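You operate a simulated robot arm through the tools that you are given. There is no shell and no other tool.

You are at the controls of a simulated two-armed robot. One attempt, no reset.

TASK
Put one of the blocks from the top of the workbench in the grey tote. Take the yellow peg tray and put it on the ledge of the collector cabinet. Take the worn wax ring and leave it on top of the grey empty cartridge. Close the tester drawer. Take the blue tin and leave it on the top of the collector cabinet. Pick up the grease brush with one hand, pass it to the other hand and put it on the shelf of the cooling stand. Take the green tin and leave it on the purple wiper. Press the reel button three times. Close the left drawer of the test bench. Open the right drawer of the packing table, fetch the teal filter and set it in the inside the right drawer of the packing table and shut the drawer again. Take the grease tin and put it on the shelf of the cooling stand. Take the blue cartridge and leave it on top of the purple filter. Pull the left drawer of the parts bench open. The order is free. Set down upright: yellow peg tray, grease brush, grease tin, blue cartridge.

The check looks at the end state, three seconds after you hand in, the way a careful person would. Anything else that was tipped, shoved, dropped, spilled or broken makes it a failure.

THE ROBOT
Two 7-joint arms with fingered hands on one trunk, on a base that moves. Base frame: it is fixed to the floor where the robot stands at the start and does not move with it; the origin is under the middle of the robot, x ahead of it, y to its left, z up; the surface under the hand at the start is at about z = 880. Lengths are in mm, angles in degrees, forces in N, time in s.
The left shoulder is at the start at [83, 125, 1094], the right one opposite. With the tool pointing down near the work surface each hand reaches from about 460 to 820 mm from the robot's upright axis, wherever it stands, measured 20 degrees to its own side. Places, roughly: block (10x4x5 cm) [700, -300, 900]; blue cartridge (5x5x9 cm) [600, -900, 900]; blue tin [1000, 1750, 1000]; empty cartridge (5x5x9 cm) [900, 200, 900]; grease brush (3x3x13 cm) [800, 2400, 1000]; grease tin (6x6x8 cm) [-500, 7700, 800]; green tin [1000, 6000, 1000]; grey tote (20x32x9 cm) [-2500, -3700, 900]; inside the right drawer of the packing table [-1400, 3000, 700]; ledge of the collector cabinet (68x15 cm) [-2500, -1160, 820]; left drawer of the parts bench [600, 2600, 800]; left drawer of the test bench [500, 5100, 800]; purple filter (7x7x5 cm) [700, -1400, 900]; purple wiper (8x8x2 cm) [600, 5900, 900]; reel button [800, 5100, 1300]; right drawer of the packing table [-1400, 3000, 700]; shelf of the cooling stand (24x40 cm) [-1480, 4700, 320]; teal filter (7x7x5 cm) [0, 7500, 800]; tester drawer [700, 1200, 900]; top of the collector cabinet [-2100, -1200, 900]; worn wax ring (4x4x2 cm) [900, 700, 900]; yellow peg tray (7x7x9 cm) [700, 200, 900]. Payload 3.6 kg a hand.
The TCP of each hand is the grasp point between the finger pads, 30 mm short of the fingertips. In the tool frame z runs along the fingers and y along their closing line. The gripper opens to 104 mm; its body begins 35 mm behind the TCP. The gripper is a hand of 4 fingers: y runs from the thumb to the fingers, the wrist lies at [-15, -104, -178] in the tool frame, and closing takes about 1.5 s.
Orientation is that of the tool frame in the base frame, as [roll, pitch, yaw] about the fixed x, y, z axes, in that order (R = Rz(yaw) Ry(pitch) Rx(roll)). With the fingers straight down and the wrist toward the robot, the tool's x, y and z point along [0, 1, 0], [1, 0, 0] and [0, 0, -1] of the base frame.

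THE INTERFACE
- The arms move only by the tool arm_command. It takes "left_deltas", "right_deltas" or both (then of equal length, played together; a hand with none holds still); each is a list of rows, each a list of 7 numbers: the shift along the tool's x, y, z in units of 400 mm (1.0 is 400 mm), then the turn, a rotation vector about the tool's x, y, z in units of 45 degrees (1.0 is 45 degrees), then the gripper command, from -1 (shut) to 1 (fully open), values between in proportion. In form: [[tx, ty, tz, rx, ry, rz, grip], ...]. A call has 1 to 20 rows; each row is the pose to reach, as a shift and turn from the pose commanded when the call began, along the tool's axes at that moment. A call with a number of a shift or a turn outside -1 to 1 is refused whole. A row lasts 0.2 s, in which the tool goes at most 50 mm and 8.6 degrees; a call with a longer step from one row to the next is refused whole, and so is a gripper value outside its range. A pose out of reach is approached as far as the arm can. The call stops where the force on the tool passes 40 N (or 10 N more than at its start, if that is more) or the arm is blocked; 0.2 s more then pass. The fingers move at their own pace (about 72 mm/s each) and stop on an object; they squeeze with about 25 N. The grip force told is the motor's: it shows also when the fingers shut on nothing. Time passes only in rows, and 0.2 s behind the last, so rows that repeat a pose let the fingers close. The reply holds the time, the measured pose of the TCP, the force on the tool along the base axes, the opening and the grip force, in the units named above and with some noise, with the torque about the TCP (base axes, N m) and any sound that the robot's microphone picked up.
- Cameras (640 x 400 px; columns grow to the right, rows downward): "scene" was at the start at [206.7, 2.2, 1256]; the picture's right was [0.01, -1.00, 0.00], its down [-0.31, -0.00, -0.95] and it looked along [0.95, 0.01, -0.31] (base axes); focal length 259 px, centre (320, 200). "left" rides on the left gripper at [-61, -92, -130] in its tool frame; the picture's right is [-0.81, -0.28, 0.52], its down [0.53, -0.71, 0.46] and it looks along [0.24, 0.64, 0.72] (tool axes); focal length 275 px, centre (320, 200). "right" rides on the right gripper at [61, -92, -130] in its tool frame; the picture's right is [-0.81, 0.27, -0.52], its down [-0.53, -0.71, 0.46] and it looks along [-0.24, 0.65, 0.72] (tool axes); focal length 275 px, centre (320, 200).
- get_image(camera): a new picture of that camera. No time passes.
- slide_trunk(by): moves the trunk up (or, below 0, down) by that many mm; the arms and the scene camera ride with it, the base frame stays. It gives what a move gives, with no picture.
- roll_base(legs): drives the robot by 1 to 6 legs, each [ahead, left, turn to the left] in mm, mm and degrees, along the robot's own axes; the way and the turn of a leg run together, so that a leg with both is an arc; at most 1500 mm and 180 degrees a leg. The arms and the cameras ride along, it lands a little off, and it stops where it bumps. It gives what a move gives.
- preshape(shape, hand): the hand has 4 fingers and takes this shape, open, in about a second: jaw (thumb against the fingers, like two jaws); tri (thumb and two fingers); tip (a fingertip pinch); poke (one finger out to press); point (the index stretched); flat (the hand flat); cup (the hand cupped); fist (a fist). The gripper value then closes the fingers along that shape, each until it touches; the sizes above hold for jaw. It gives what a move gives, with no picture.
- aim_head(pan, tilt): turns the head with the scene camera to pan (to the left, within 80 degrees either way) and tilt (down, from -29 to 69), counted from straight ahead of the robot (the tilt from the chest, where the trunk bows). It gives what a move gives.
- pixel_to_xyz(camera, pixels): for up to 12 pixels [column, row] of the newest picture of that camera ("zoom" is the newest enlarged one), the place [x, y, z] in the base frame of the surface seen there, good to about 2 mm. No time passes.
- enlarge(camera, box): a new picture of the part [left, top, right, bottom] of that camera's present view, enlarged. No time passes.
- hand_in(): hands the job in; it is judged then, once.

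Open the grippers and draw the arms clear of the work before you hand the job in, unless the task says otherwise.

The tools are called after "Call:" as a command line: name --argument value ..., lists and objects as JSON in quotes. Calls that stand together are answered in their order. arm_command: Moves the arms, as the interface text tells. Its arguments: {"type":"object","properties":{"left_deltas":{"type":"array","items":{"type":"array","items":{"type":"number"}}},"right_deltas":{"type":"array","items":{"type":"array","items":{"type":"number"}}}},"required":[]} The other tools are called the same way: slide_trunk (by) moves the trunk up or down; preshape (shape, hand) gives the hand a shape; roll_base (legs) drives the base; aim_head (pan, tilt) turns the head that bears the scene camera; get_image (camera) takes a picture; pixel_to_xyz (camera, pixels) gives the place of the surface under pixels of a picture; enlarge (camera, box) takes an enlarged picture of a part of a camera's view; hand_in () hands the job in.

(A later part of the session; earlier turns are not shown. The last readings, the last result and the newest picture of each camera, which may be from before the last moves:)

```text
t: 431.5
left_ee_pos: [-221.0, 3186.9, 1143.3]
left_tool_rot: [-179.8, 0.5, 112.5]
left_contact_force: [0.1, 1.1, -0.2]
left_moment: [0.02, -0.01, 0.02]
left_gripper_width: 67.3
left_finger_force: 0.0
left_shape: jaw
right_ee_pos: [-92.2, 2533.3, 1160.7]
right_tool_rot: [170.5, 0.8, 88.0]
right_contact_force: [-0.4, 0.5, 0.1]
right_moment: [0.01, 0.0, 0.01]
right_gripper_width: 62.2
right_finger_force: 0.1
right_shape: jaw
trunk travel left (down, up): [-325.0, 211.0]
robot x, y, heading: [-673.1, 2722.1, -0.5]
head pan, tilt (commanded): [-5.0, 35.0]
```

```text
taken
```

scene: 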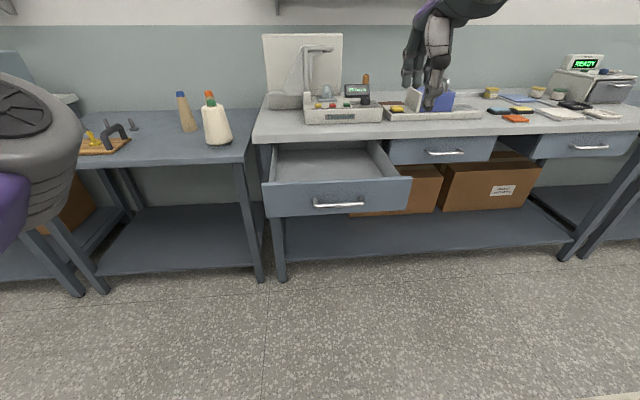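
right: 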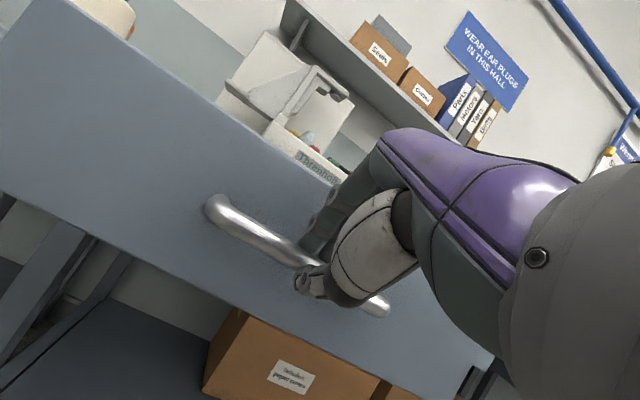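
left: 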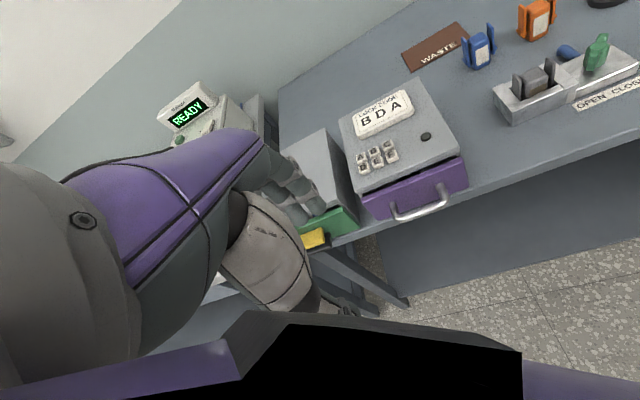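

The drawer is clearly open. I level the right hand fully and drive to the right, in front of the middle drawer, to look at the brush.

Call:
arm_command --right_deltas '[[0, -0.02, 0, 0.1, 0, 0, 0.2], [0, -0.04, 0, 0.211, 0, -0.03, 0.2]]'

Call:
roll_base --legs '[[0, -620, 0.4], [400, 0, 0]]'

Call:
aim_head --pan 15 --tilt 20

Call:
get_image --camera "scene"

```text
t: 432.1
left_ee_pos: [-220.4, 3185.7, 1144.1]
left_tool_rot: [-179.7, 0.4, 112.5]
left_contact_force: [0.3, 1.1, -0.3]
left_moment: [0.0, 0.02, 0.01]
left_gripper_width: 67.3
left_finger_force: 0.2
left_shape: jaw
right_ee_pos: [-106.9, 2534.0, 1157.8]
right_tool_rot: [179.9, 0.9, 89.4]
right_contact_force: [0.9, 0.4, 0.1]
right_moment: [0.0, -0.01, 0.02]
right_gripper_width: 62.1
right_finger_force: 0.2
right_shape: jaw
trunk travel left (down, up): [-325.0, 211.0]
robot x, y, heading: [-677.5, 2720.8, -0.1]
head pan, tilt (commanded): [-5.0, 35.0]
```

```text
t: 440.2
left_ee_pos: [178.3, 2559.5, 1144.4]
left_tool_rot: [-179.8, 0.5, 112.8]
left_contact_force: [-0.3, 0.0, -0.1]
left_moment: [0.02, -0.03, 0.0]
left_gripper_width: 67.4
left_finger_force: 0.0
left_shape: jaw
right_ee_pos: [293.8, 1908.8, 1158.2]
right_tool_rot: [179.9, 0.8, 89.6]
right_contact_force: [-0.8, 0.1, 0.1]
right_moment: [0.02, 0.01, 0.0]
right_gripper_width: 61.9
right_finger_force: 0.0
right_shape: jaw
trunk travel left (down, up): [-325.0, 211.0]
robot x, y, heading: [-274.9, 2091.6, 0.3]
head pan, tilt (commanded): [-5.0, 35.0]
```

```text
t: 441.0
left_ee_pos: [177.4, 2560.3, 1143.0]
left_tool_rot: [-180.0, 0.5, 112.9]
left_contact_force: [-0.5, -0.3, -0.3]
left_moment: [0.03, 0.03, -0.01]
left_gripper_width: 67.4
left_finger_force: 0.1
left_shape: jaw
right_ee_pos: [292.7, 1906.6, 1157.5]
right_tool_rot: [180.0, 1.0, 89.6]
right_contact_force: [0.8, 0.2, -0.3]
right_moment: [-0.02, -0.01, 0.02]
right_gripper_width: 61.8
right_finger_force: 0.0
right_shape: jaw
trunk travel left (down, up): [-325.0, 211.0]
robot x, y, heading: [-274.9, 2091.9, -0.1]
head pan, tilt (commanded): [15.0, 20.0]
```

```text
taken
```

scene: 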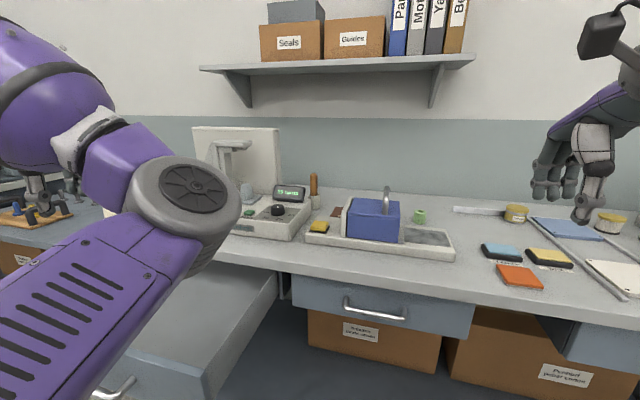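

The brush handle stands at (314,187) just right of the display unit. I zoom in on it.

Call:
enlarge --camera "scene" --box '[250, 150, 410, 250]'

Call:
pixel_to_xyz --camera "zoom" --pixels '[[256, 100], [256, 130], [256, 165], [258, 195], [265, 205], [320, 245], [200, 215], [150, 170], [280, 300], [530, 180], [450, 230], [260, 230]]'

```text
4.00 times, centred on (330, 200) of scene
```

zoom: 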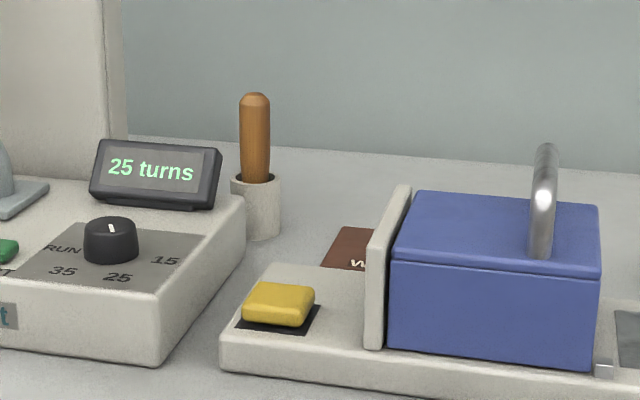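

```text
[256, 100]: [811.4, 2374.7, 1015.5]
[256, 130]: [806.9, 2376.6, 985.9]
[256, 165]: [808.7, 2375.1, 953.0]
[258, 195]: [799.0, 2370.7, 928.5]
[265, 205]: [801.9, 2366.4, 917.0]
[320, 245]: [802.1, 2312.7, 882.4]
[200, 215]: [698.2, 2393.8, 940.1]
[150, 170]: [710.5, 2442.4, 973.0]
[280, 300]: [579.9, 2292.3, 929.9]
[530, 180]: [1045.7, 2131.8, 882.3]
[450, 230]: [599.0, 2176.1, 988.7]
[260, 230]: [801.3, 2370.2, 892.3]
```

The brush stands in a cup (rim ≈938), handle top ≈1018 at (811,2374). Before reaching, I try to swing the left elbow outward by turning the left hand's yaw the other way.

Call:
arm_command --left_deltas '[[0, 0, 0, 0, 0, 0.17, 0.3], [0, 0, 0, 0, 0, 0.34, 0.3], [0, 0, 0, 0, 0, 0.51, 0.3], [0, 0, 0, 0, 0, 0.68, 0.3], [0, 0, 0, 0, 0, 0.85, 0.3], [0, 0, 0, 0, 0, 1.0, 0.3], [0, 0, 0, 0, 0, 1.0, 0.3]]'

Call:
get_image --camera "scene"

```text
t: 442.6
left_ee_pos: [177.7, 2561.0, 1143.4]
left_tool_rot: [179.7, 0.4, 67.8]
left_contact_force: [-0.5, 0.6, 0.6]
left_moment: [-0.01, 0.01, 0.01]
left_gripper_width: 67.4
left_finger_force: 0.2
left_shape: jaw
right_ee_pos: [293.0, 1908.7, 1158.3]
right_tool_rot: [179.9, 0.9, 89.6]
right_contact_force: [0.0, 0.3, -0.6]
right_moment: [0.0, 0.01, -0.01]
right_gripper_width: 62.2
right_finger_force: 0.0
right_shape: jaw
trunk travel left (down, up): [-325.0, 211.0]
robot x, y, heading: [-277.0, 2097.2, 0.2]
head pan, tilt (commanded): [15.0, 20.0]
```

```text
taken
```

scene: 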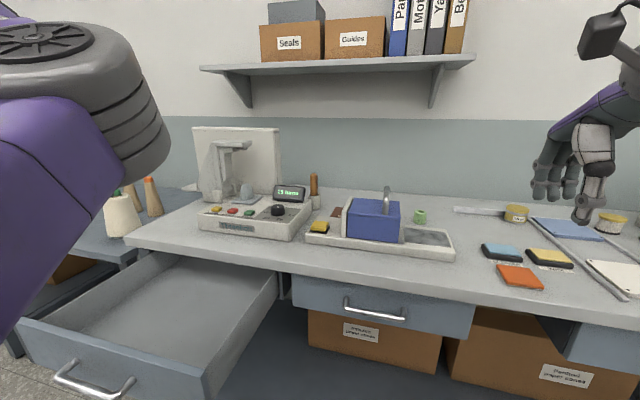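

The elbow moved outward and up. I now bring the left hand to the front-left with that yaw and see where the elbow goes.

Call:
arm_command --left_deltas '[[-0.072, 0.06, 0, 0, 0, 0, 0.3], [-0.144, 0.12, 0, 0, 0, 0, 0.3], [-0.216, 0.18, 0, 0, 0, 0, 0.3], [-0.288, 0.238, 0, 0, 0, 0, 0.3], [-0.36, 0.298, 0, 0, 0, 0, 0.3], [-0.432, 0.357, 0, 0, 0, 0, 0.3], [-0.432, 0.357, 0, 0, 0, 0, 0.3]]'

Call:
get_image --camera "scene"

```text
t: 444.2
left_ee_pos: [251.6, 2381.6, 1152.1]
left_tool_rot: [179.7, 0.5, 67.6]
left_contact_force: [0.7, 0.3, -0.4]
left_moment: [-0.01, -0.03, -0.02]
left_gripper_width: 67.0
left_finger_force: 0.0
left_shape: jaw
left hand out of reach, approached as far as the arm can: row 5, 6, 7
right_ee_pos: [293.6, 1908.5, 1157.4]
right_tool_rot: [179.9, 0.8, 89.6]
right_contact_force: [-0.4, -0.5, 0.0]
right_moment: [-0.01, -0.04, -0.04]
right_gripper_width: 61.9
right_finger_force: 0.0
right_shape: jaw
trunk travel left (down, up): [-325.0, 211.0]
robot x, y, heading: [-272.5, 2092.5, -0.1]
head pan, tilt (commanded): [15.0, 20.0]
```

```text
taken
```

scene: 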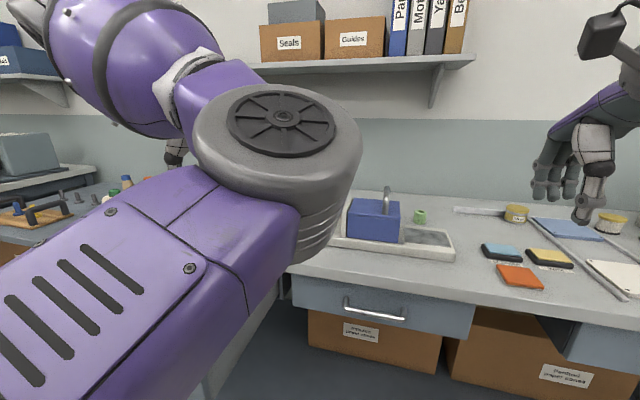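

The left elbow stays inward. As a test for the later hand-over, I turn the left hand so its fingers point to the right (about the forward axis), which should force the elbow outward.

Call:
arm_command --left_deltas '[[0.05, -0.02, 0, 0, -0.17, 0, 0.3], [0.1, -0.04, 0, 0, -0.33, 0, 0.3], [0.15, -0.06, 0, 0, -0.5, 0, 0.3], [0.2, -0.08, 0, 0, -0.67, 0, 0.3], [0.25, -0.1, 0, 0, -0.83, 0, 0.3], [0.3, -0.12, 0, 0, -1.0, 0, 0.3], [0.3, -0.12, 0, 0, -1.0, 0, 0.3]]'

Call:
get_image --camera "scene"

```text
t: 445.8
left_ee_pos: [252.0, 2509.4, 1151.8]
left_tool_rot: [179.6, 45.6, 67.5]
left_contact_force: [-0.9, -1.0, -0.2]
left_moment: [0.01, -0.01, 0.0]
left_gripper_width: 67.4
left_finger_force: 0.1
left_shape: jaw
right_ee_pos: [294.3, 1906.9, 1158.9]
right_tool_rot: [179.9, 0.9, 89.7]
right_contact_force: [0.2, 0.0, 1.0]
right_moment: [0.05, 0.05, -0.02]
right_gripper_width: 62.2
right_finger_force: 0.1
right_shape: jaw
trunk travel left (down, up): [-325.0, 211.0]
robot x, y, heading: [-277.7, 2096.4, 0.3]
head pan, tilt (commanded): [15.0, 20.0]
```

```text
taken
```

scene: 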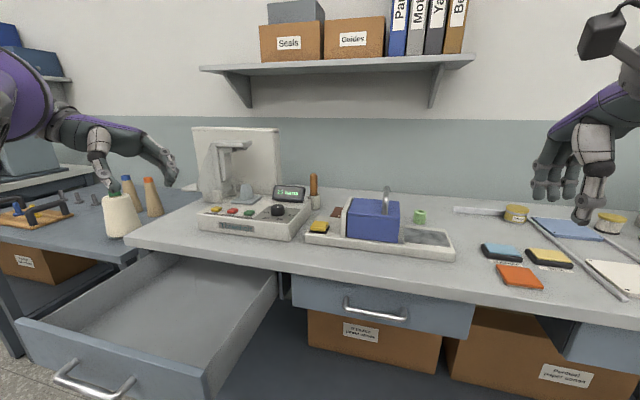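

The elbow flipped outward. I rotate the left hand back to pointing down and check that the elbow stays out.

Call:
arm_command --left_deltas '[[0, 0, 0, 0, 0.17, 0, 0.3], [0, 0, 0, 0, 0.33, 0, 0.3], [0, 0, 0, 0, 0.5, 0, 0.3], [0, 0, 0, 0, 0.67, 0, 0.3], [0, 0, 0, 0, 0.83, 0, 0.3], [0, 0, 0, 0, 1.0, 0, 0.3], [0, 0, 0, 0, 1.0, 0, 0.3]]'

Call:
get_image --camera "scene"

```text
t: 447.4
left_ee_pos: [253.5, 2510.6, 1150.8]
left_tool_rot: [179.7, 0.4, 67.7]
left_contact_force: [0.2, -0.3, 0.0]
left_moment: [-0.02, 0.01, 0.05]
left_gripper_width: 67.4
left_finger_force: 0.0
left_shape: jaw
right_ee_pos: [292.9, 1909.2, 1157.9]
right_tool_rot: [179.8, 0.9, 89.7]
right_contact_force: [0.6, 0.2, 0.6]
right_moment: [-0.02, 0.0, 0.02]
right_gripper_width: 61.9
right_finger_force: 0.1
right_shape: jaw
trunk travel left (down, up): [-325.0, 211.0]
robot x, y, heading: [-275.9, 2091.7, 0.1]
head pan, tilt (commanded): [15.0, 20.0]
```

```text
taken
```

scene: 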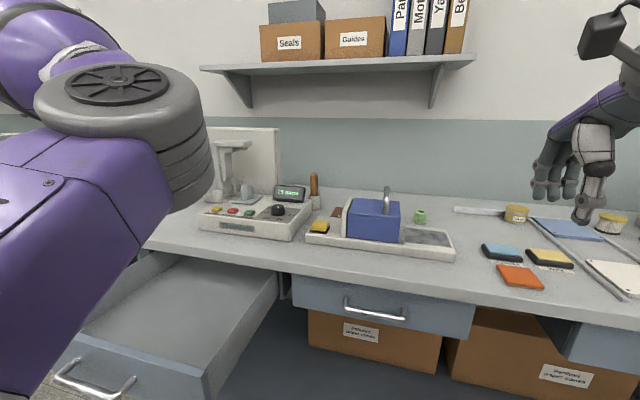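

The inward elbow returns with the hand down, so I'll use the side pose for the left hand. Now I look left/back toward the packing table and cooling stand to learn their shapes.

Call:
aim_head --pan 80 --tilt 10

Call:
get_image --camera "scene"

```text
t: 448.8
left_ee_pos: [251.8, 2509.8, 1150.5]
left_tool_rot: [179.6, 0.4, 67.7]
left_contact_force: [0.0, 0.1, 0.0]
left_moment: [0.0, 0.03, 0.01]
left_gripper_width: 67.1
left_finger_force: 0.1
left_shape: jaw
right_ee_pos: [293.1, 1909.7, 1157.2]
right_tool_rot: [179.8, 1.0, 89.6]
right_contact_force: [-1.5, -0.7, -0.6]
right_moment: [0.0, 0.01, 0.02]
right_gripper_width: 62.0
right_finger_force: 0.0
right_shape: jaw
trunk travel left (down, up): [-325.0, 211.0]
robot x, y, heading: [-272.4, 2092.9, -0.0]
head pan, tilt (commanded): [80.0, 10.0]
```

```text
taken
```

scene: 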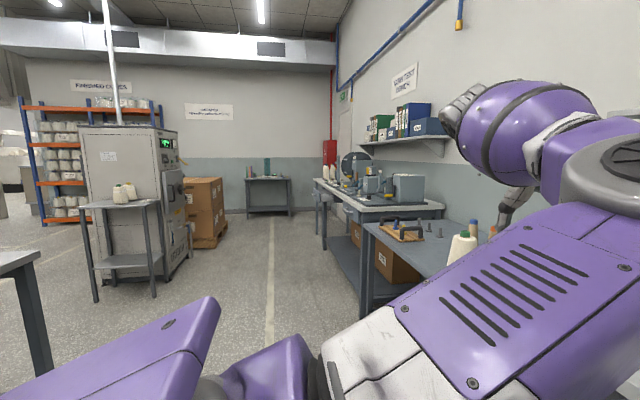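

The cooling stand is at (125,240): a small table with cones on top and a lower shelf. I zoom in and measure.

Call:
enlarge --camera "scene" --box '[60, 170, 220, 310]'

Call:
pixel_to_xyz --camera "scene" --pixels '[[95, 207], [150, 204], [120, 205], [125, 262], [105, 265], [148, 258], [95, 300], [155, 298], [85, 205], [160, 200], [125, 270], [10, 258]]'

```text
2.86 times, centred on (140, 240) of scene
```

zoom: 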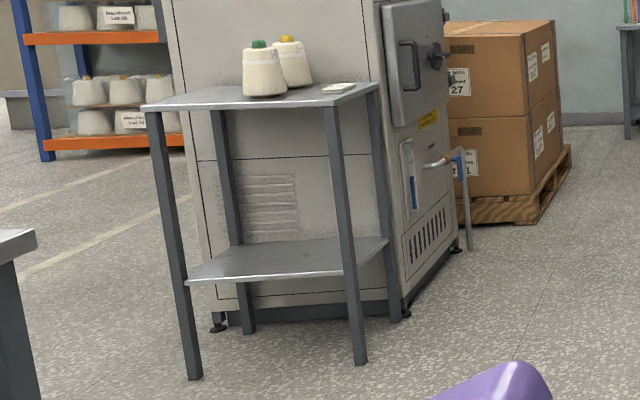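

```text
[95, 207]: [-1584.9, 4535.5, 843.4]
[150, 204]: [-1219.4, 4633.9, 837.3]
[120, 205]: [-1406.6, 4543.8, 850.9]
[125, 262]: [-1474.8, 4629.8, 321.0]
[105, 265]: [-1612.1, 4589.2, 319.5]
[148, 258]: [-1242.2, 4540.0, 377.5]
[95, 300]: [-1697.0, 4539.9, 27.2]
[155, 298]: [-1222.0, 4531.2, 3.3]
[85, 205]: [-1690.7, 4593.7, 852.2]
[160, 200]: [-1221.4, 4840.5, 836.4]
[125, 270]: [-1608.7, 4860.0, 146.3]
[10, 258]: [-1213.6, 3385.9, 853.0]
```

The stand's shelf (z≈321) has about 500 mm headroom and is open toward −y, so a hand can enter from the front. For the brush I plan: right hand picks it from above, left takes it low at a 45° side tilt. I set the left hand to the 45° pose, and check the wall shelf.

Call:
arm_command --left_deltas '[[0, 0, 0, 0, -0.17, 0, 0.3], [0, 0, 0, 0, -0.33, 0, 0.3], [0, 0, 0, 0, -0.5, 0, 0.3], [0, 0, 0, 0, -0.67, 0, 0.3], [0, 0, 0, 0, -0.83, 0, 0.3], [0, 0, 0, 0, -1.0, 0, 0.3], [0, 0, 0, 0, -1.0, 0, 0.3]]'

Call:
aim_head --pan 20 --tilt 12

Call:
get_image --camera "scene"

```text
t: 450.4
left_ee_pos: [252.7, 2509.6, 1151.7]
left_tool_rot: [179.6, 45.5, 67.5]
left_contact_force: [0.3, 0.5, 0.2]
left_moment: [-0.01, -0.04, 0.01]
left_gripper_width: 67.3
left_finger_force: 0.0
left_shape: jaw
right_ee_pos: [294.0, 1908.7, 1157.8]
right_tool_rot: [179.9, 0.8, 89.6]
right_contact_force: [0.6, -0.3, 0.1]
right_moment: [0.0, 0.01, -0.01]
right_gripper_width: 62.2
right_finger_force: 0.1
right_shape: jaw
trunk travel left (down, up): [-325.0, 211.0]
robot x, y, heading: [-273.7, 2091.2, -0.1]
head pan, tilt (commanded): [80.0, 10.0]
```

```text
t: 451.7
left_ee_pos: [252.0, 2509.3, 1152.6]
left_tool_rot: [179.6, 45.5, 67.5]
left_contact_force: [0.0, 0.0, -0.3]
left_moment: [-0.02, -0.02, 0.01]
left_gripper_width: 67.2
left_finger_force: 0.0
left_shape: jaw
right_ee_pos: [294.2, 1908.4, 1158.8]
right_tool_rot: [180.0, 0.8, 89.6]
right_contact_force: [0.1, 0.0, -0.7]
right_moment: [0.01, -0.02, 0.0]
right_gripper_width: 62.2
right_finger_force: 0.0
right_shape: jaw
trunk travel left (down, up): [-325.0, 211.0]
robot x, y, heading: [-274.7, 2091.9, -0.1]
head pan, tilt (commanded): [20.0, 12.0]
```

```text
taken
```

scene: 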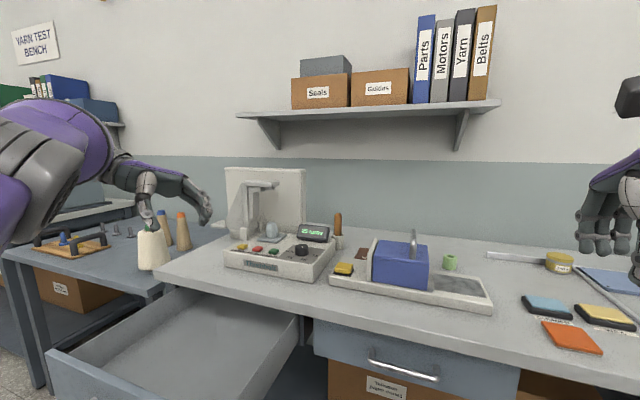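

I measure the wall shelf edge height and depth so the raised hands stay clear.

Call:
pixel_to_xyz --camera "scene" --pixels '[[300, 116], [440, 110], [495, 102], [240, 113], [415, 245], [337, 215], [337, 228], [400, 262], [270, 185], [350, 248]]'

```text
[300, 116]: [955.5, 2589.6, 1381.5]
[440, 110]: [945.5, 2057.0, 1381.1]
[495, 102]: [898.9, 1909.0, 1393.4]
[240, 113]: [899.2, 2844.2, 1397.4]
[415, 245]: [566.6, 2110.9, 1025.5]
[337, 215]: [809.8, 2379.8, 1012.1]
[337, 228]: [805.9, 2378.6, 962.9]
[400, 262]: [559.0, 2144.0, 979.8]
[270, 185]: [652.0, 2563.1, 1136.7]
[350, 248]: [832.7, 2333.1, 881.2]
```

The shelf edge is at x≈899, z≈1390. I raise the trunk 190 mm, drive forward 395 mm and turn left 33°.

Call:
slide_trunk --by 190

Call:
roll_base --legs '[[390, -12, 0], [0, 0, 33]]'

Call:
aim_head --pan 0 --tilt 28

Call:
get_image --camera "scene"

Call:
get_image --camera "right"

```text
t: 453.8
left_ee_pos: [196.4, 2508.8, 1438.9]
left_tool_rot: [166.1, 40.4, 58.2]
left_contact_force: [0.2, 0.3, -0.5]
left_moment: [0.02, 0.01, -0.02]
left_gripper_width: 67.4
left_finger_force: 0.1
left_shape: jaw
right_ee_pos: [294.2, 1907.8, 1346.3]
right_tool_rot: [-180.0, 0.9, 89.5]
right_contact_force: [0.7, 0.2, -0.3]
right_moment: [-0.04, 0.0, 0.02]
right_gripper_width: 62.2
right_finger_force: 0.0
right_shape: jaw
trunk travel left (down, up): [-515.0, 21.0]
robot x, y, heading: [-274.9, 2094.4, 0.2]
head pan, tilt (commanded): [20.0, 12.0]
```

```text
t: 457.8
left_ee_pos: [291.6, 2686.8, 1439.3]
left_tool_rot: [166.1, 40.4, 90.8]
left_contact_force: [0.1, -0.2, 0.1]
left_moment: [-0.02, 0.0, -0.02]
left_gripper_width: 67.3
left_finger_force: 0.0
left_shape: jaw
right_ee_pos: [697.6, 2232.9, 1349.1]
right_tool_rot: [179.8, 0.9, 122.4]
right_contact_force: [-0.7, -0.8, 0.1]
right_moment: [-0.02, -0.01, 0.04]
right_gripper_width: 62.0
right_finger_force: 0.0
right_shape: jaw
trunk travel left (down, up): [-515.0, 21.0]
robot x, y, heading: [122.0, 2081.0, 32.7]
head pan, tilt (commanded): [20.0, 12.0]
```

```text
t: 458.6
left_ee_pos: [292.1, 2687.9, 1439.2]
left_tool_rot: [166.0, 40.4, 90.7]
left_contact_force: [0.2, 0.2, -0.1]
left_moment: [-0.03, -0.01, 0.02]
left_gripper_width: 67.2
left_finger_force: 0.1
left_shape: jaw
right_ee_pos: [697.8, 2233.3, 1347.8]
right_tool_rot: [179.9, 0.9, 122.1]
right_contact_force: [-1.0, -0.3, -1.2]
right_moment: [-0.01, 0.0, 0.01]
right_gripper_width: 62.1
right_finger_force: 0.1
right_shape: jaw
trunk travel left (down, up): [-515.0, 21.0]
robot x, y, heading: [120.2, 2079.1, 32.4]
head pan, tilt (commanded): [0.0, 28.0]
```

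```text
taken
```

scene: 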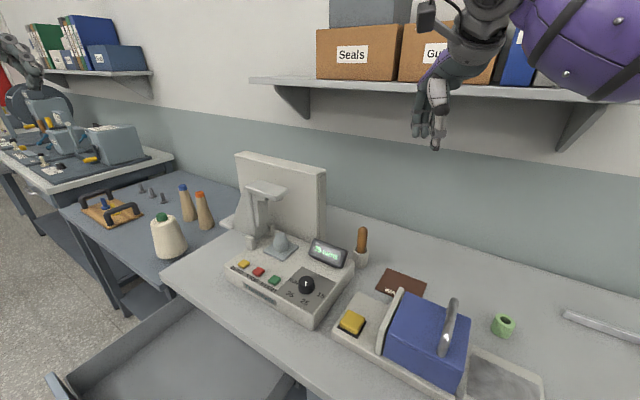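

```text
taken
```

right: 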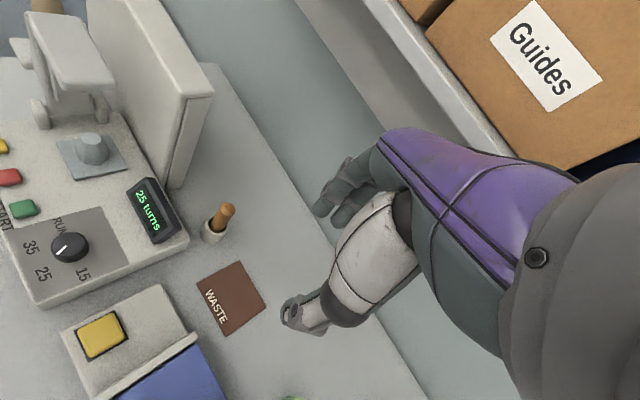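

I measure the brush handle and cup in both pictures.

Call:
pixel_to_xyz --camera "right" --pixels '[[228, 208], [222, 217], [216, 226], [212, 236], [232, 212]]'

Call:
enlarge --camera "right" --box '[170, 180, 270, 260]'

Call:
pixel_to_xyz --camera "scene" --pixels '[[362, 230], [362, 240], [362, 248], [361, 258], [330, 250], [345, 262]]'

```text
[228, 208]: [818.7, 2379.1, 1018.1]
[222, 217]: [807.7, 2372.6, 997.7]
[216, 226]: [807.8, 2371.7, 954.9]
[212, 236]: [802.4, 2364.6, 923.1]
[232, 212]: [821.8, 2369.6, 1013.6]
```

```text
5.00 times, centred on (220, 220) of right
```

zoom: 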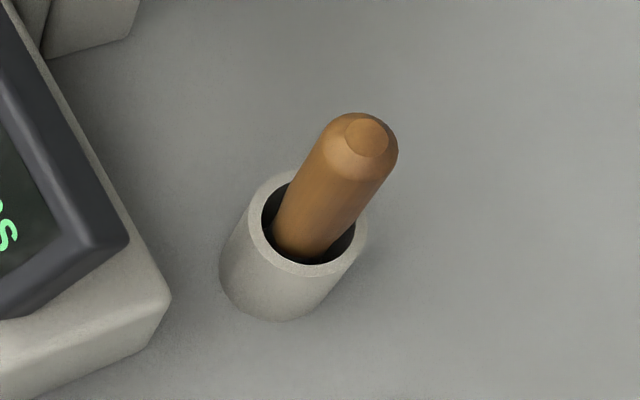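

```text
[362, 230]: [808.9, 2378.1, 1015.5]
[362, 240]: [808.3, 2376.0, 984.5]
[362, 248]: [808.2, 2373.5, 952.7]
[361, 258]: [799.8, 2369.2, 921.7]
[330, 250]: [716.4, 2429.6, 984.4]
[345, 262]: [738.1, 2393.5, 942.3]
```

The brush axis is at about (816,2378). I lower the right hand to z≈1120 and move over the brush.

Call:
arm_command --right_deltas '[[0, 0, 0.115, 0, 0, 0, 0.2], [0, 0, 0.23, 0, 0, 0, 0.2], [0, 0, 0.345, 0, 0, 0, 0.2], [0, 0, 0.46, 0, 0, 0, 0.2], [0, 0, 0.57, 0, 0, 0, 0.2], [0.0375, 0.111, 0.57, 0, 0, 0, 0.2], [0.075, 0.222, 0.57, 0, 0, 0, 0.2], [0.1125, 0.333, 0.57, 0, 0, 0, 0.2], [0.15, 0.444, 0.57, 0, 0, 0, 0.2], [0.15, 0.444, 0.57, 0, 0, 0, 0.2]]'

Call:
get_image --camera "right"

Call:
get_image --camera "scene"

```text
t: 460.8
left_ee_pos: [293.2, 2685.2, 1440.2]
left_tool_rot: [166.1, 40.3, 90.9]
left_contact_force: [1.1, -0.7, -0.2]
left_moment: [0.03, 0.04, 0.03]
left_gripper_width: 67.3
left_finger_force: 0.0
left_shape: jaw
right_ee_pos: [801.7, 2364.7, 1118.6]
right_tool_rot: [179.8, 0.9, 122.3]
right_contact_force: [0.2, -0.8, -0.2]
right_moment: [0.03, 0.0, 0.04]
right_gripper_width: 62.2
right_finger_force: 0.0
right_shape: jaw
right hand out of reach, approached as far as the arm can: row 9, 10
trunk travel left (down, up): [-515.0, 21.0]
robot x, y, heading: [120.7, 2083.3, 32.9]
head pan, tilt (commanded): [0.0, 28.0]
```

```text
taken
```

right: 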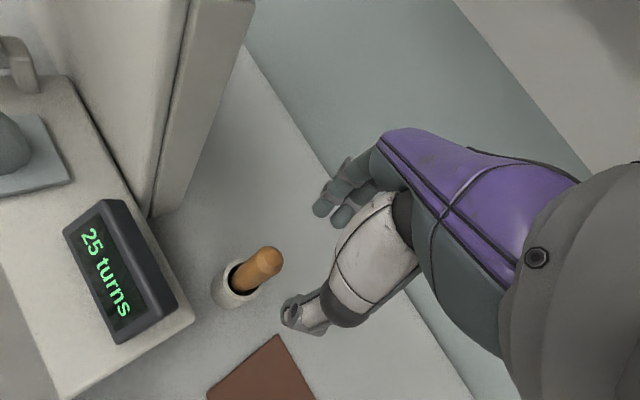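

```text
taken
```

scene: 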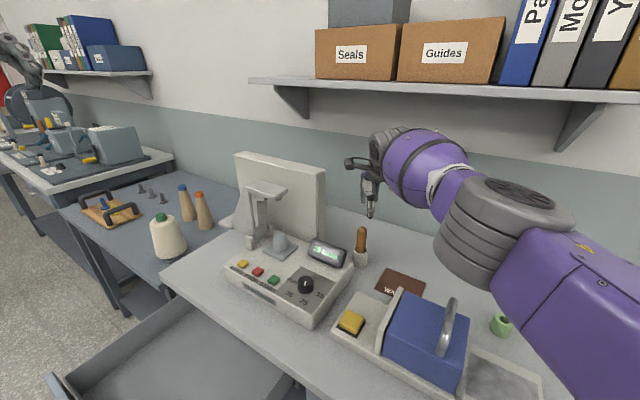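

The arm stops about 20 mm short of the brush. I nudge the base 22 mm forward.

Call:
roll_base --legs '[[22, 0, 0]]'

Call:
get_image --camera "right"

```text
t: 461.6
left_ee_pos: [306.8, 2696.7, 1439.8]
left_tool_rot: [165.8, 40.3, 90.7]
left_contact_force: [-0.6, 0.6, -0.1]
left_moment: [0.0, 0.03, 0.07]
left_gripper_width: 67.2
left_finger_force: 0.1
left_shape: jaw
right_ee_pos: [817.0, 2376.3, 1120.1]
right_tool_rot: [179.7, 0.8, 122.3]
right_contact_force: [-0.2, -0.5, -0.3]
right_moment: [-0.02, 0.0, 0.01]
right_gripper_width: 62.2
right_finger_force: 0.1
right_shape: jaw
trunk travel left (down, up): [-515.0, 21.0]
robot x, y, heading: [138.4, 2091.7, 32.7]
head pan, tilt (commanded): [0.0, 28.0]
```

```text
taken
```

right: 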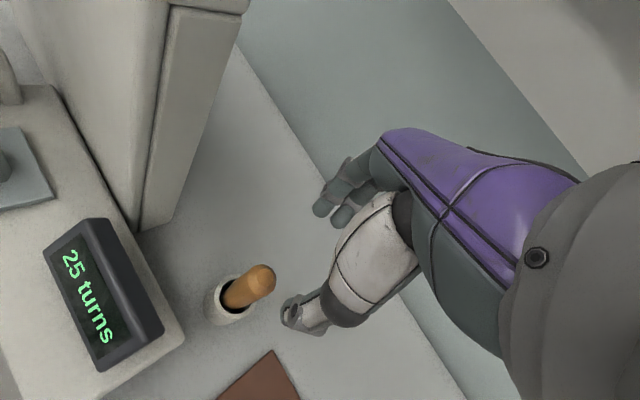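

Now the hand is over the brush. I descend to z≈1000 around the handle and close.

Call:
arm_command --right_deltas '[[0.008, 0.006, 0.1, 0, 0, 0, 0.2], [0.008, 0.006, 0.2, 0, 0, 0, 0.2], [0.008, 0.006, 0.27, 0, 0, 0, 0.2], [0.008, 0.006, 0.3, 0, 0, 0, 0.2], [0.008, 0.006, 0.3, 0, 0, 0, 0.2]]'

Call:
get_image --camera "right"

Call:
get_image --camera "scene"

```text
t: 462.8
left_ee_pos: [309.5, 2698.2, 1441.2]
left_tool_rot: [165.9, 40.3, 90.8]
left_contact_force: [0.2, -0.5, 0.7]
left_moment: [-0.04, 0.0, -0.01]
left_gripper_width: 67.2
left_finger_force: 0.1
left_shape: jaw
right_ee_pos: [808.8, 2370.0, 999.1]
right_tool_rot: [179.8, 0.9, 122.2]
right_contact_force: [0.6, -0.4, 0.2]
right_moment: [-0.01, -0.01, -0.02]
right_gripper_width: 62.3
right_finger_force: 0.1
right_shape: jaw
right hand out of reach, approached as far as the arm can: row 1, 2, 3, 4, 5
trunk travel left (down, up): [-515.0, 21.0]
robot x, y, heading: [139.7, 2090.8, 32.4]
head pan, tilt (commanded): [0.0, 28.0]
```

```text
taken
```

right: 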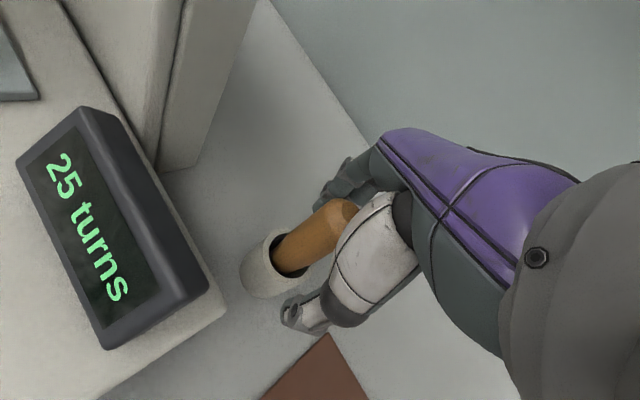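

```text
taken
```

scene: 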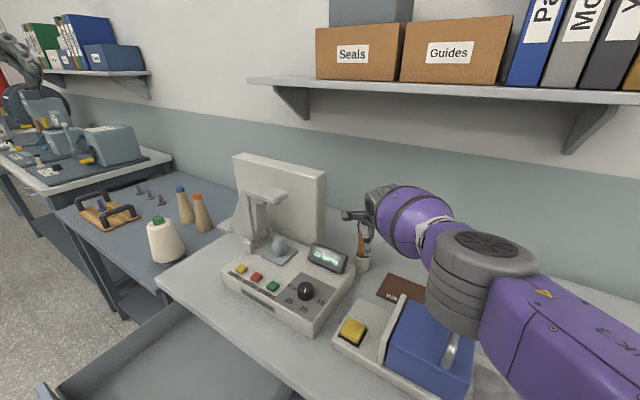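

The hand is ~9 mm short along the approach direction. I check the elbow's clearance over the caddy handle before nudging the base forward.

Call:
pixel_to_xyz --camera "scene" --pixels '[[455, 325], [470, 315], [435, 290], [450, 345], [420, 320], [500, 330], [480, 340]]'

```text
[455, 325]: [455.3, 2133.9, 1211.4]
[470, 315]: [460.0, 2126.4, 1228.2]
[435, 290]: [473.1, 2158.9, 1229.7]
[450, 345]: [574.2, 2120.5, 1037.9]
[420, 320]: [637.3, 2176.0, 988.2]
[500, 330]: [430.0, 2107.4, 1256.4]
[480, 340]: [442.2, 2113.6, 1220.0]
```

The elbow is ~170 mm above the caddy handle. I nudge the base 10 mm forward to centre the brush.

Call:
roll_base --legs '[[11, 0, 0]]'

Call:
get_image --camera "right"

```text
t: 463.6
left_ee_pos: [316.9, 2702.5, 1441.4]
left_tool_rot: [165.7, 40.2, 90.7]
left_contact_force: [-0.7, 0.3, 0.8]
left_moment: [0.02, -0.01, 0.03]
left_gripper_width: 67.1
left_finger_force: 0.0
left_shape: jaw
right_ee_pos: [817.4, 2377.6, 999.5]
right_tool_rot: [179.8, 0.9, 122.3]
right_contact_force: [-1.0, 0.7, 0.8]
right_moment: [-0.01, 0.01, 0.02]
right_gripper_width: 62.3
right_finger_force: 0.0
right_shape: jaw
trunk travel left (down, up): [-515.0, 21.0]
robot x, y, heading: [150.6, 2096.4, 32.9]
head pan, tilt (commanded): [0.0, 28.0]
```

```text
taken
```

right: 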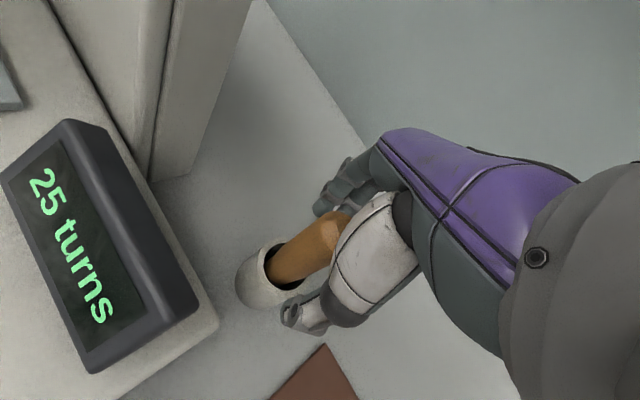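

TCP (817,2378) now matches the brush axis. I close the fingers on the handle.

Call:
arm_command --right_deltas '[[0, 0, 0, 0, 0, 0, -0.4], [0, 0, 0, 0, 0, 0, -1], [0, 0, 0, 0, 0, 0, -1], [0, 0, 0, 0, 0, 0, -1], [0, 0, 0, 0, 0, 0, -1], [0, 0, 0, 0, 0, 0, -1], [0, 0, -0.03, 0, 0, 0, -1], [0, 0, -0.07, 0, 0, 0, -1]]'

Call:
get_image --camera "right"

```text
t: 465.4
left_ee_pos: [317.9, 2703.8, 1440.2]
left_tool_rot: [165.9, 40.2, 90.9]
left_contact_force: [-0.3, -0.9, -0.3]
left_moment: [0.01, 0.05, -0.02]
left_gripper_width: 67.2
left_finger_force: 0.0
left_shape: jaw
right_ee_pos: [817.2, 2377.7, 1027.6]
right_tool_rot: [179.8, 0.9, 122.3]
right_contact_force: [-0.2, 0.7, -1.1]
right_moment: [0.01, 0.0, 0.03]
right_gripper_width: 20.4
right_finger_force: 24.6
right_shape: jaw
trunk travel left (down, up): [-515.0, 21.0]
robot x, y, heading: [146.4, 2097.8, 32.7]
head pan, tilt (commanded): [0.0, 28.0]
```

```text
taken
```

right: 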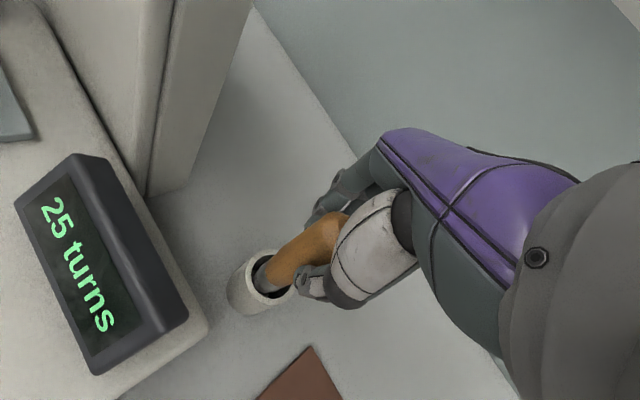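

The brush comes up with the hand. I lift 100 mm more so that it clears the cup, then check.

Call:
arm_command --right_deltas '[[0, 0, -0.06, 0, 0, 0, -1], [0, 0, -0.13, 0, 0, 0, -1], [0, 0, -0.2, 0, 0, 0, -1], [0, 0, -0.26, 0, 0, 0, -1], [0, 0, -0.26, 0, 0, 0, -1]]'

Call:
get_image --camera "scene"

Call:
get_image --camera "right"

```text
t: 466.6
left_ee_pos: [318.8, 2703.6, 1440.2]
left_tool_rot: [166.0, 40.3, 90.7]
left_contact_force: [-0.2, 0.5, 0.0]
left_moment: [0.0, -0.01, -0.01]
left_gripper_width: 67.2
left_finger_force: 0.0
left_shape: jaw
right_ee_pos: [817.2, 2378.3, 1130.0]
right_tool_rot: [179.9, 0.9, 122.2]
right_contact_force: [0.3, -0.1, 0.0]
right_moment: [0.01, -0.02, -0.01]
right_gripper_width: 20.4
right_finger_force: 25.3
right_shape: jaw
trunk travel left (down, up): [-515.0, 21.0]
robot x, y, heading: [144.9, 2096.9, 32.7]
head pan, tilt (commanded): [0.0, 28.0]
```

```text
taken
```

scene: 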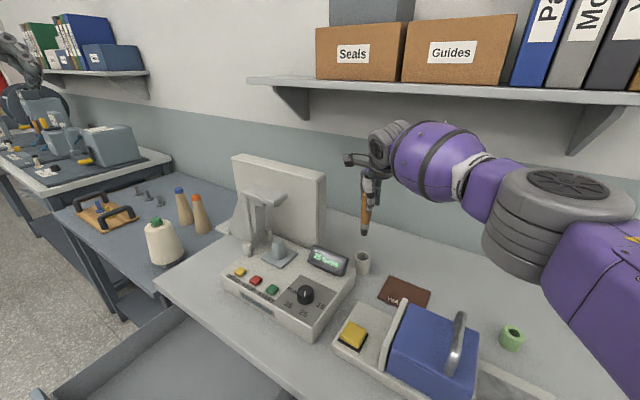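

```text
taken
```

right: 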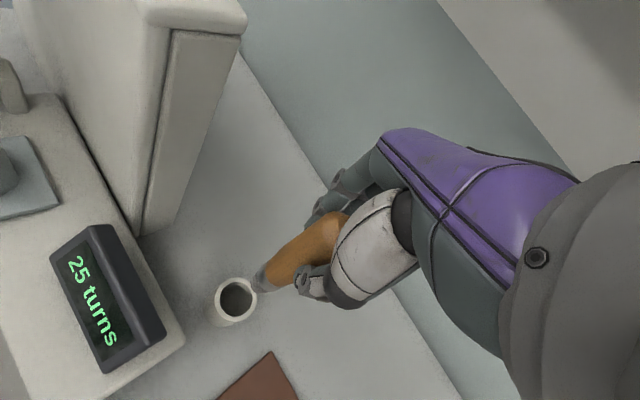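

The brush hangs free of the cup. I raise it further while drawing it back, so it clears the caddy, then back the base off.

Call:
arm_command --right_deltas '[[0, -0.07, -0.07, 0, 0, 0, -1], [0, -0.14, -0.14, 0, 0, 0, -1], [0, -0.21, -0.21, 0, 0, 0, -1], [0, -0.25, -0.25, 0, 0, 0, -1], [0, -0.25, -0.25, 0, 0, 0, -1]]'

Call:
roll_base --legs '[[-500, 0, 0], [0, 0, -32.7]]'

Call:
aim_head --pan 0 --tilt 10

Call:
get_image --camera "scene"

```text
t: 467.8
left_ee_pos: [317.9, 2703.7, 1440.1]
left_tool_rot: [165.8, 40.4, 90.8]
left_contact_force: [0.1, 0.7, 0.4]
left_moment: [-0.01, 0.02, -0.01]
left_gripper_width: 67.5
left_finger_force: 0.1
left_shape: jaw
right_ee_pos: [730.9, 2326.8, 1231.6]
right_tool_rot: [179.8, 0.9, 122.3]
right_contact_force: [-0.8, -0.5, -0.3]
right_moment: [0.03, -0.01, -0.02]
right_gripper_width: 20.4
right_finger_force: 24.9
right_shape: jaw
trunk travel left (down, up): [-515.0, 21.0]
robot x, y, heading: [147.1, 2100.7, 32.8]
head pan, tilt (commanded): [0.0, 28.0]
```

```text
t: 472.3
left_ee_pos: [192.7, 2242.5, 1439.4]
left_tool_rot: [165.9, 40.3, 58.3]
left_contact_force: [0.5, 0.4, 0.7]
left_moment: [-0.02, 0.0, -0.01]
left_gripper_width: 67.5
left_finger_force: 0.1
left_shape: jaw
right_ee_pos: [335.5, 1703.1, 1231.7]
right_tool_rot: [179.8, 0.9, 89.6]
right_contact_force: [0.1, 0.3, -1.3]
right_moment: [-0.01, 0.04, -0.05]
right_gripper_width: 20.7
right_finger_force: 24.9
right_shape: jaw
trunk travel left (down, up): [-515.0, 21.0]
robot x, y, heading: [-278.1, 1824.3, 0.1]
head pan, tilt (commanded): [0.0, 28.0]
```

```text
t: 473.1
left_ee_pos: [191.9, 2241.0, 1440.1]
left_tool_rot: [165.9, 40.3, 58.2]
left_contact_force: [0.2, 0.3, -0.4]
left_moment: [0.0, -0.06, 0.01]
left_gripper_width: 67.2
left_finger_force: 0.0
left_shape: jaw
right_ee_pos: [336.8, 1703.8, 1230.6]
right_tool_rot: [179.9, 1.0, 89.7]
right_contact_force: [-0.1, -1.0, -0.7]
right_moment: [0.02, 0.01, 0.0]
right_gripper_width: 20.4
right_finger_force: 25.0
right_shape: jaw
trunk travel left (down, up): [-515.0, 21.0]
robot x, y, heading: [-277.3, 1823.0, 0.2]
head pan, tilt (commanded): [0.0, 10.0]
```

```text
taken
```

scene: 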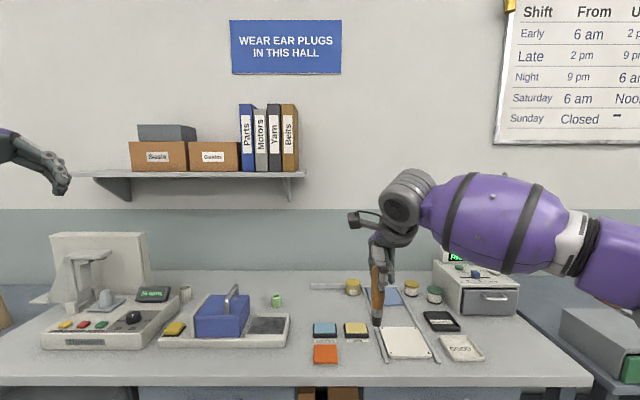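

The brush is held. For the hand-over I set the left hand to the narrower "tri" shape, bring the right hand in front of the chest, and turn the left hand horizontal pointing right.

Call:
preshape --hand "left" --shape "tri"

Call:
arm_command --right_deltas '[[0.037, -0.06, -0.043, 0, 0, -0.167, -1], [0.074, -0.119, -0.086, 0, 0, -0.333, -1], [0.11, -0.178, -0.13, 0, 0, -0.5, -1], [0.1475, -0.2375, -0.1725, 0, 0, -0.667, -1], [0.1475, -0.2375, -0.1725, 0, 0, -0.667, -1], [0.1475, -0.2375, -0.1725, 0, 0, -0.667, -1], [0.1475, -0.2375, -0.1725, 0, 0, -0.667, -1]]' --left_deltas '[[0.017, 0.021, 0.105, -0.005, -0.14, -0.049, 0.5], [0.035, 0.042, 0.21, -0.011, -0.281, -0.098, 0.5], [0.052, 0.063, 0.315, -0.016, -0.421, -0.147, 0.5], [0.07, 0.084, 0.419, -0.021, -0.562, -0.196, 0.5], [0.087, 0.105, 0.524, -0.027, -0.702, -0.245, 0.5], [0.105, 0.126, 0.629, -0.032, -0.843, -0.294, 0.5], [0.105, 0.126, 0.629, -0.032, -0.843, -0.294, 0.5]]'

Call:
get_image --camera "scene"

Call:
get_image --camera "left"

```text
t: 474.0
left_ee_pos: [191.7, 2242.6, 1439.0]
left_tool_rot: [165.9, 40.3, 58.2]
left_contact_force: [-0.1, 0.4, -0.4]
left_moment: [-0.02, -0.01, 0.02]
left_gripper_width: 103.9
left_finger_force: 0.0
left_shape: tri
right_ee_pos: [335.4, 1703.4, 1230.1]
right_tool_rot: [179.9, 0.9, 89.6]
right_contact_force: [0.5, -1.0, 0.1]
right_moment: [0.02, -0.01, 0.01]
right_gripper_width: 20.3
right_finger_force: 24.9
right_shape: jaw
trunk travel left (down, up): [-515.0, 21.0]
robot x, y, heading: [-280.2, 1824.7, 0.1]
head pan, tilt (commanded): [0.0, 10.0]
```

```text
t: 475.6
left_ee_pos: [224.3, 2085.7, 1234.7]
left_tool_rot: [179.2, 80.1, 74.4]
left_contact_force: [-0.4, -0.2, -0.3]
left_moment: [0.02, 0.0, 0.01]
left_gripper_width: 78.2
left_finger_force: 0.1
left_shape: tri
right_ee_pos: [241.4, 1764.4, 1297.5]
right_tool_rot: [-179.8, 1.0, 119.7]
right_contact_force: [-0.8, 0.1, 0.1]
right_moment: [-0.01, -0.02, 0.01]
right_gripper_width: 20.4
right_finger_force: 24.6
right_shape: jaw
trunk travel left (down, up): [-515.0, 21.0]
robot x, y, heading: [-276.0, 1826.5, 0.2]
head pan, tilt (commanded): [0.0, 10.0]
```

```text
taken
```

scene: 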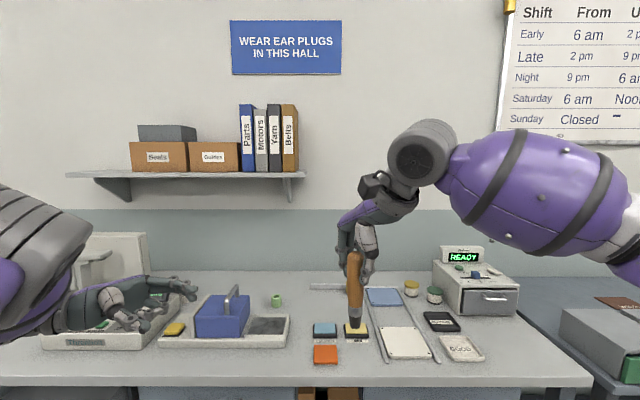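

```text
taken
```

left: 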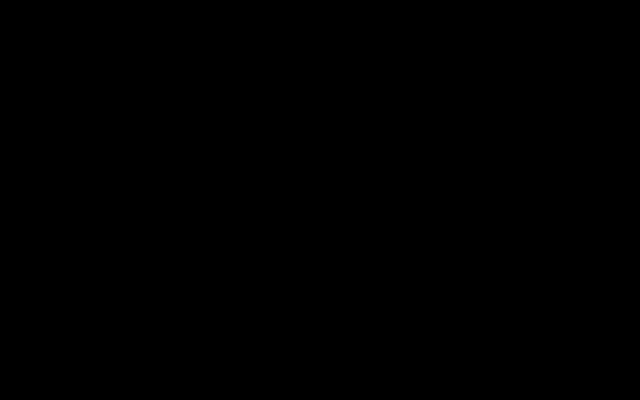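

Both hands reached their poses. I zoom on the brush and the left hand to see the exposed lower part.

Call:
enlarge --camera "scene" --box '[60, 200, 460, 400]'

Call:
pixel_to_xyz --camera "scene" --pixels '[[355, 260], [355, 280], [355, 300], [355, 318], [355, 340], [195, 285], [140, 322], [120, 300]]'

```text
1.60 times, centred on (260, 300) of scene
```

zoom: 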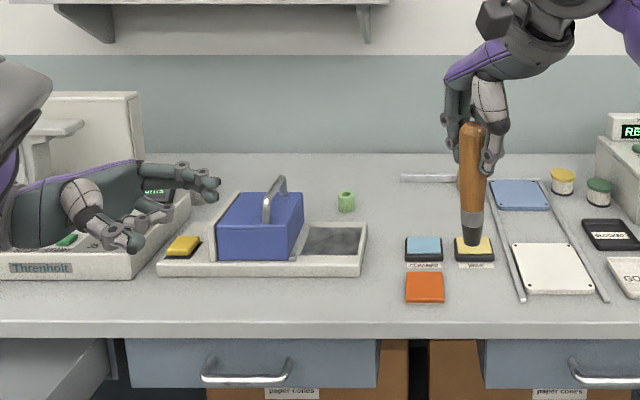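

```text
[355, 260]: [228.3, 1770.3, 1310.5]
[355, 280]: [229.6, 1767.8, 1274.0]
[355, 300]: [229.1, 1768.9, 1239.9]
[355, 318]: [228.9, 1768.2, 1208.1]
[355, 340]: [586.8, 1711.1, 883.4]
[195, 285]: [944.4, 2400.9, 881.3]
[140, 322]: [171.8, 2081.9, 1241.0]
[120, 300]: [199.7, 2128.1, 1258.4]
```

The lower ~75 mm of the brush is free. I move the left hand horizontally toward it, stopping 120 mm short.

Call:
arm_command --left_deltas '[[-0.014, 0.0335, 0.0925, 0, 0, 0, 0.5], [-0.028, 0.067, 0.185, 0, 0, 0, 0.5], [-0.042, 0.1, 0.2775, 0, 0, 0, 0.5], [-0.056, 0.134, 0.37, 0, 0, 0, 0.5], [-0.07, 0.1675, 0.4625, 0, 0, 0, 0.5], [-0.07, 0.1675, 0.4625, 0, 0, 0, 0.5]]'

Call:
enlarge --camera "scene" --box '[160, 180, 440, 355]'

Call:
get_image --camera "right"

```text
t: 477.0
left_ee_pos: [239.3, 1886.4, 1232.0]
left_tool_rot: [179.9, 80.0, 75.0]
left_contact_force: [-0.5, -0.1, -0.3]
left_moment: [0.01, 0.0, 0.0]
left_gripper_width: 78.3
left_finger_force: 0.1
left_shape: tri
right_ee_pos: [241.6, 1764.3, 1296.4]
right_tool_rot: [-179.6, 0.9, 119.7]
right_contact_force: [0.3, -0.2, -0.3]
right_moment: [-0.01, -0.01, -0.04]
right_gripper_width: 20.5
right_finger_force: 24.8
right_shape: jaw
trunk travel left (down, up): [-515.0, 21.0]
robot x, y, heading: [-275.0, 1827.3, 0.3]
head pan, tilt (commanded): [0.0, 10.0]
```

```text
2.29 times, centred on (300, 268) of scene
```

zoom: 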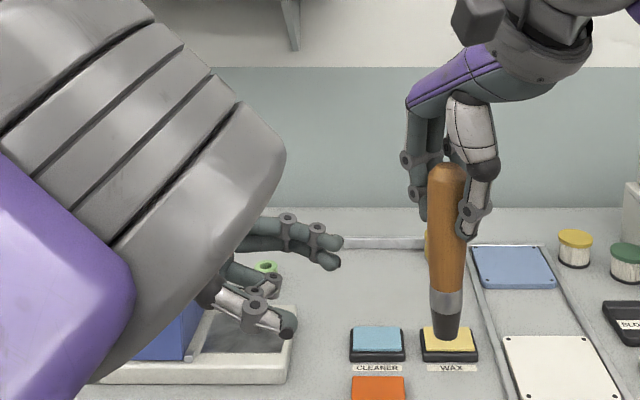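

```text
taken
```

right: 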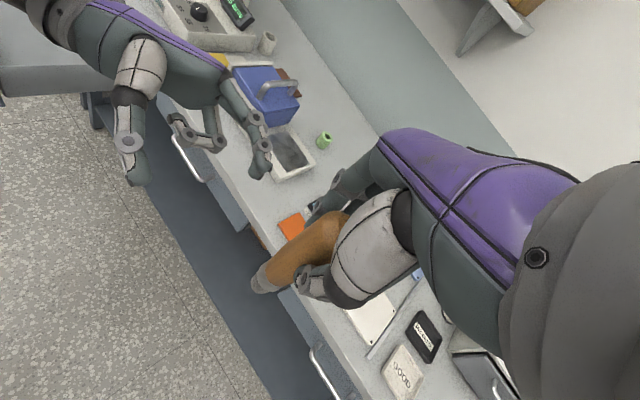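

I measure the left fingers' and thumb's heights against the brush before closing in.

Call:
pixel_to_xyz --camera "zoom" --pixels '[[285, 222], [325, 243], [320, 262], [270, 283], [285, 322], [255, 300], [447, 215], [445, 300], [445, 335], [470, 215], [420, 200]]'

```text
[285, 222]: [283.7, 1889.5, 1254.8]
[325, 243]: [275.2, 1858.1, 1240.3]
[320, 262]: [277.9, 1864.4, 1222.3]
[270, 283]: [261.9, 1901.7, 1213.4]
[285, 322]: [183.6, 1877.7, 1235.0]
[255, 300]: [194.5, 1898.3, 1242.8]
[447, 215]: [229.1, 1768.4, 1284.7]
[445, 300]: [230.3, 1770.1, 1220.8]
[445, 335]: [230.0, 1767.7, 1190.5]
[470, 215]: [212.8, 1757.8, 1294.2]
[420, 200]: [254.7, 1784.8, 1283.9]
```

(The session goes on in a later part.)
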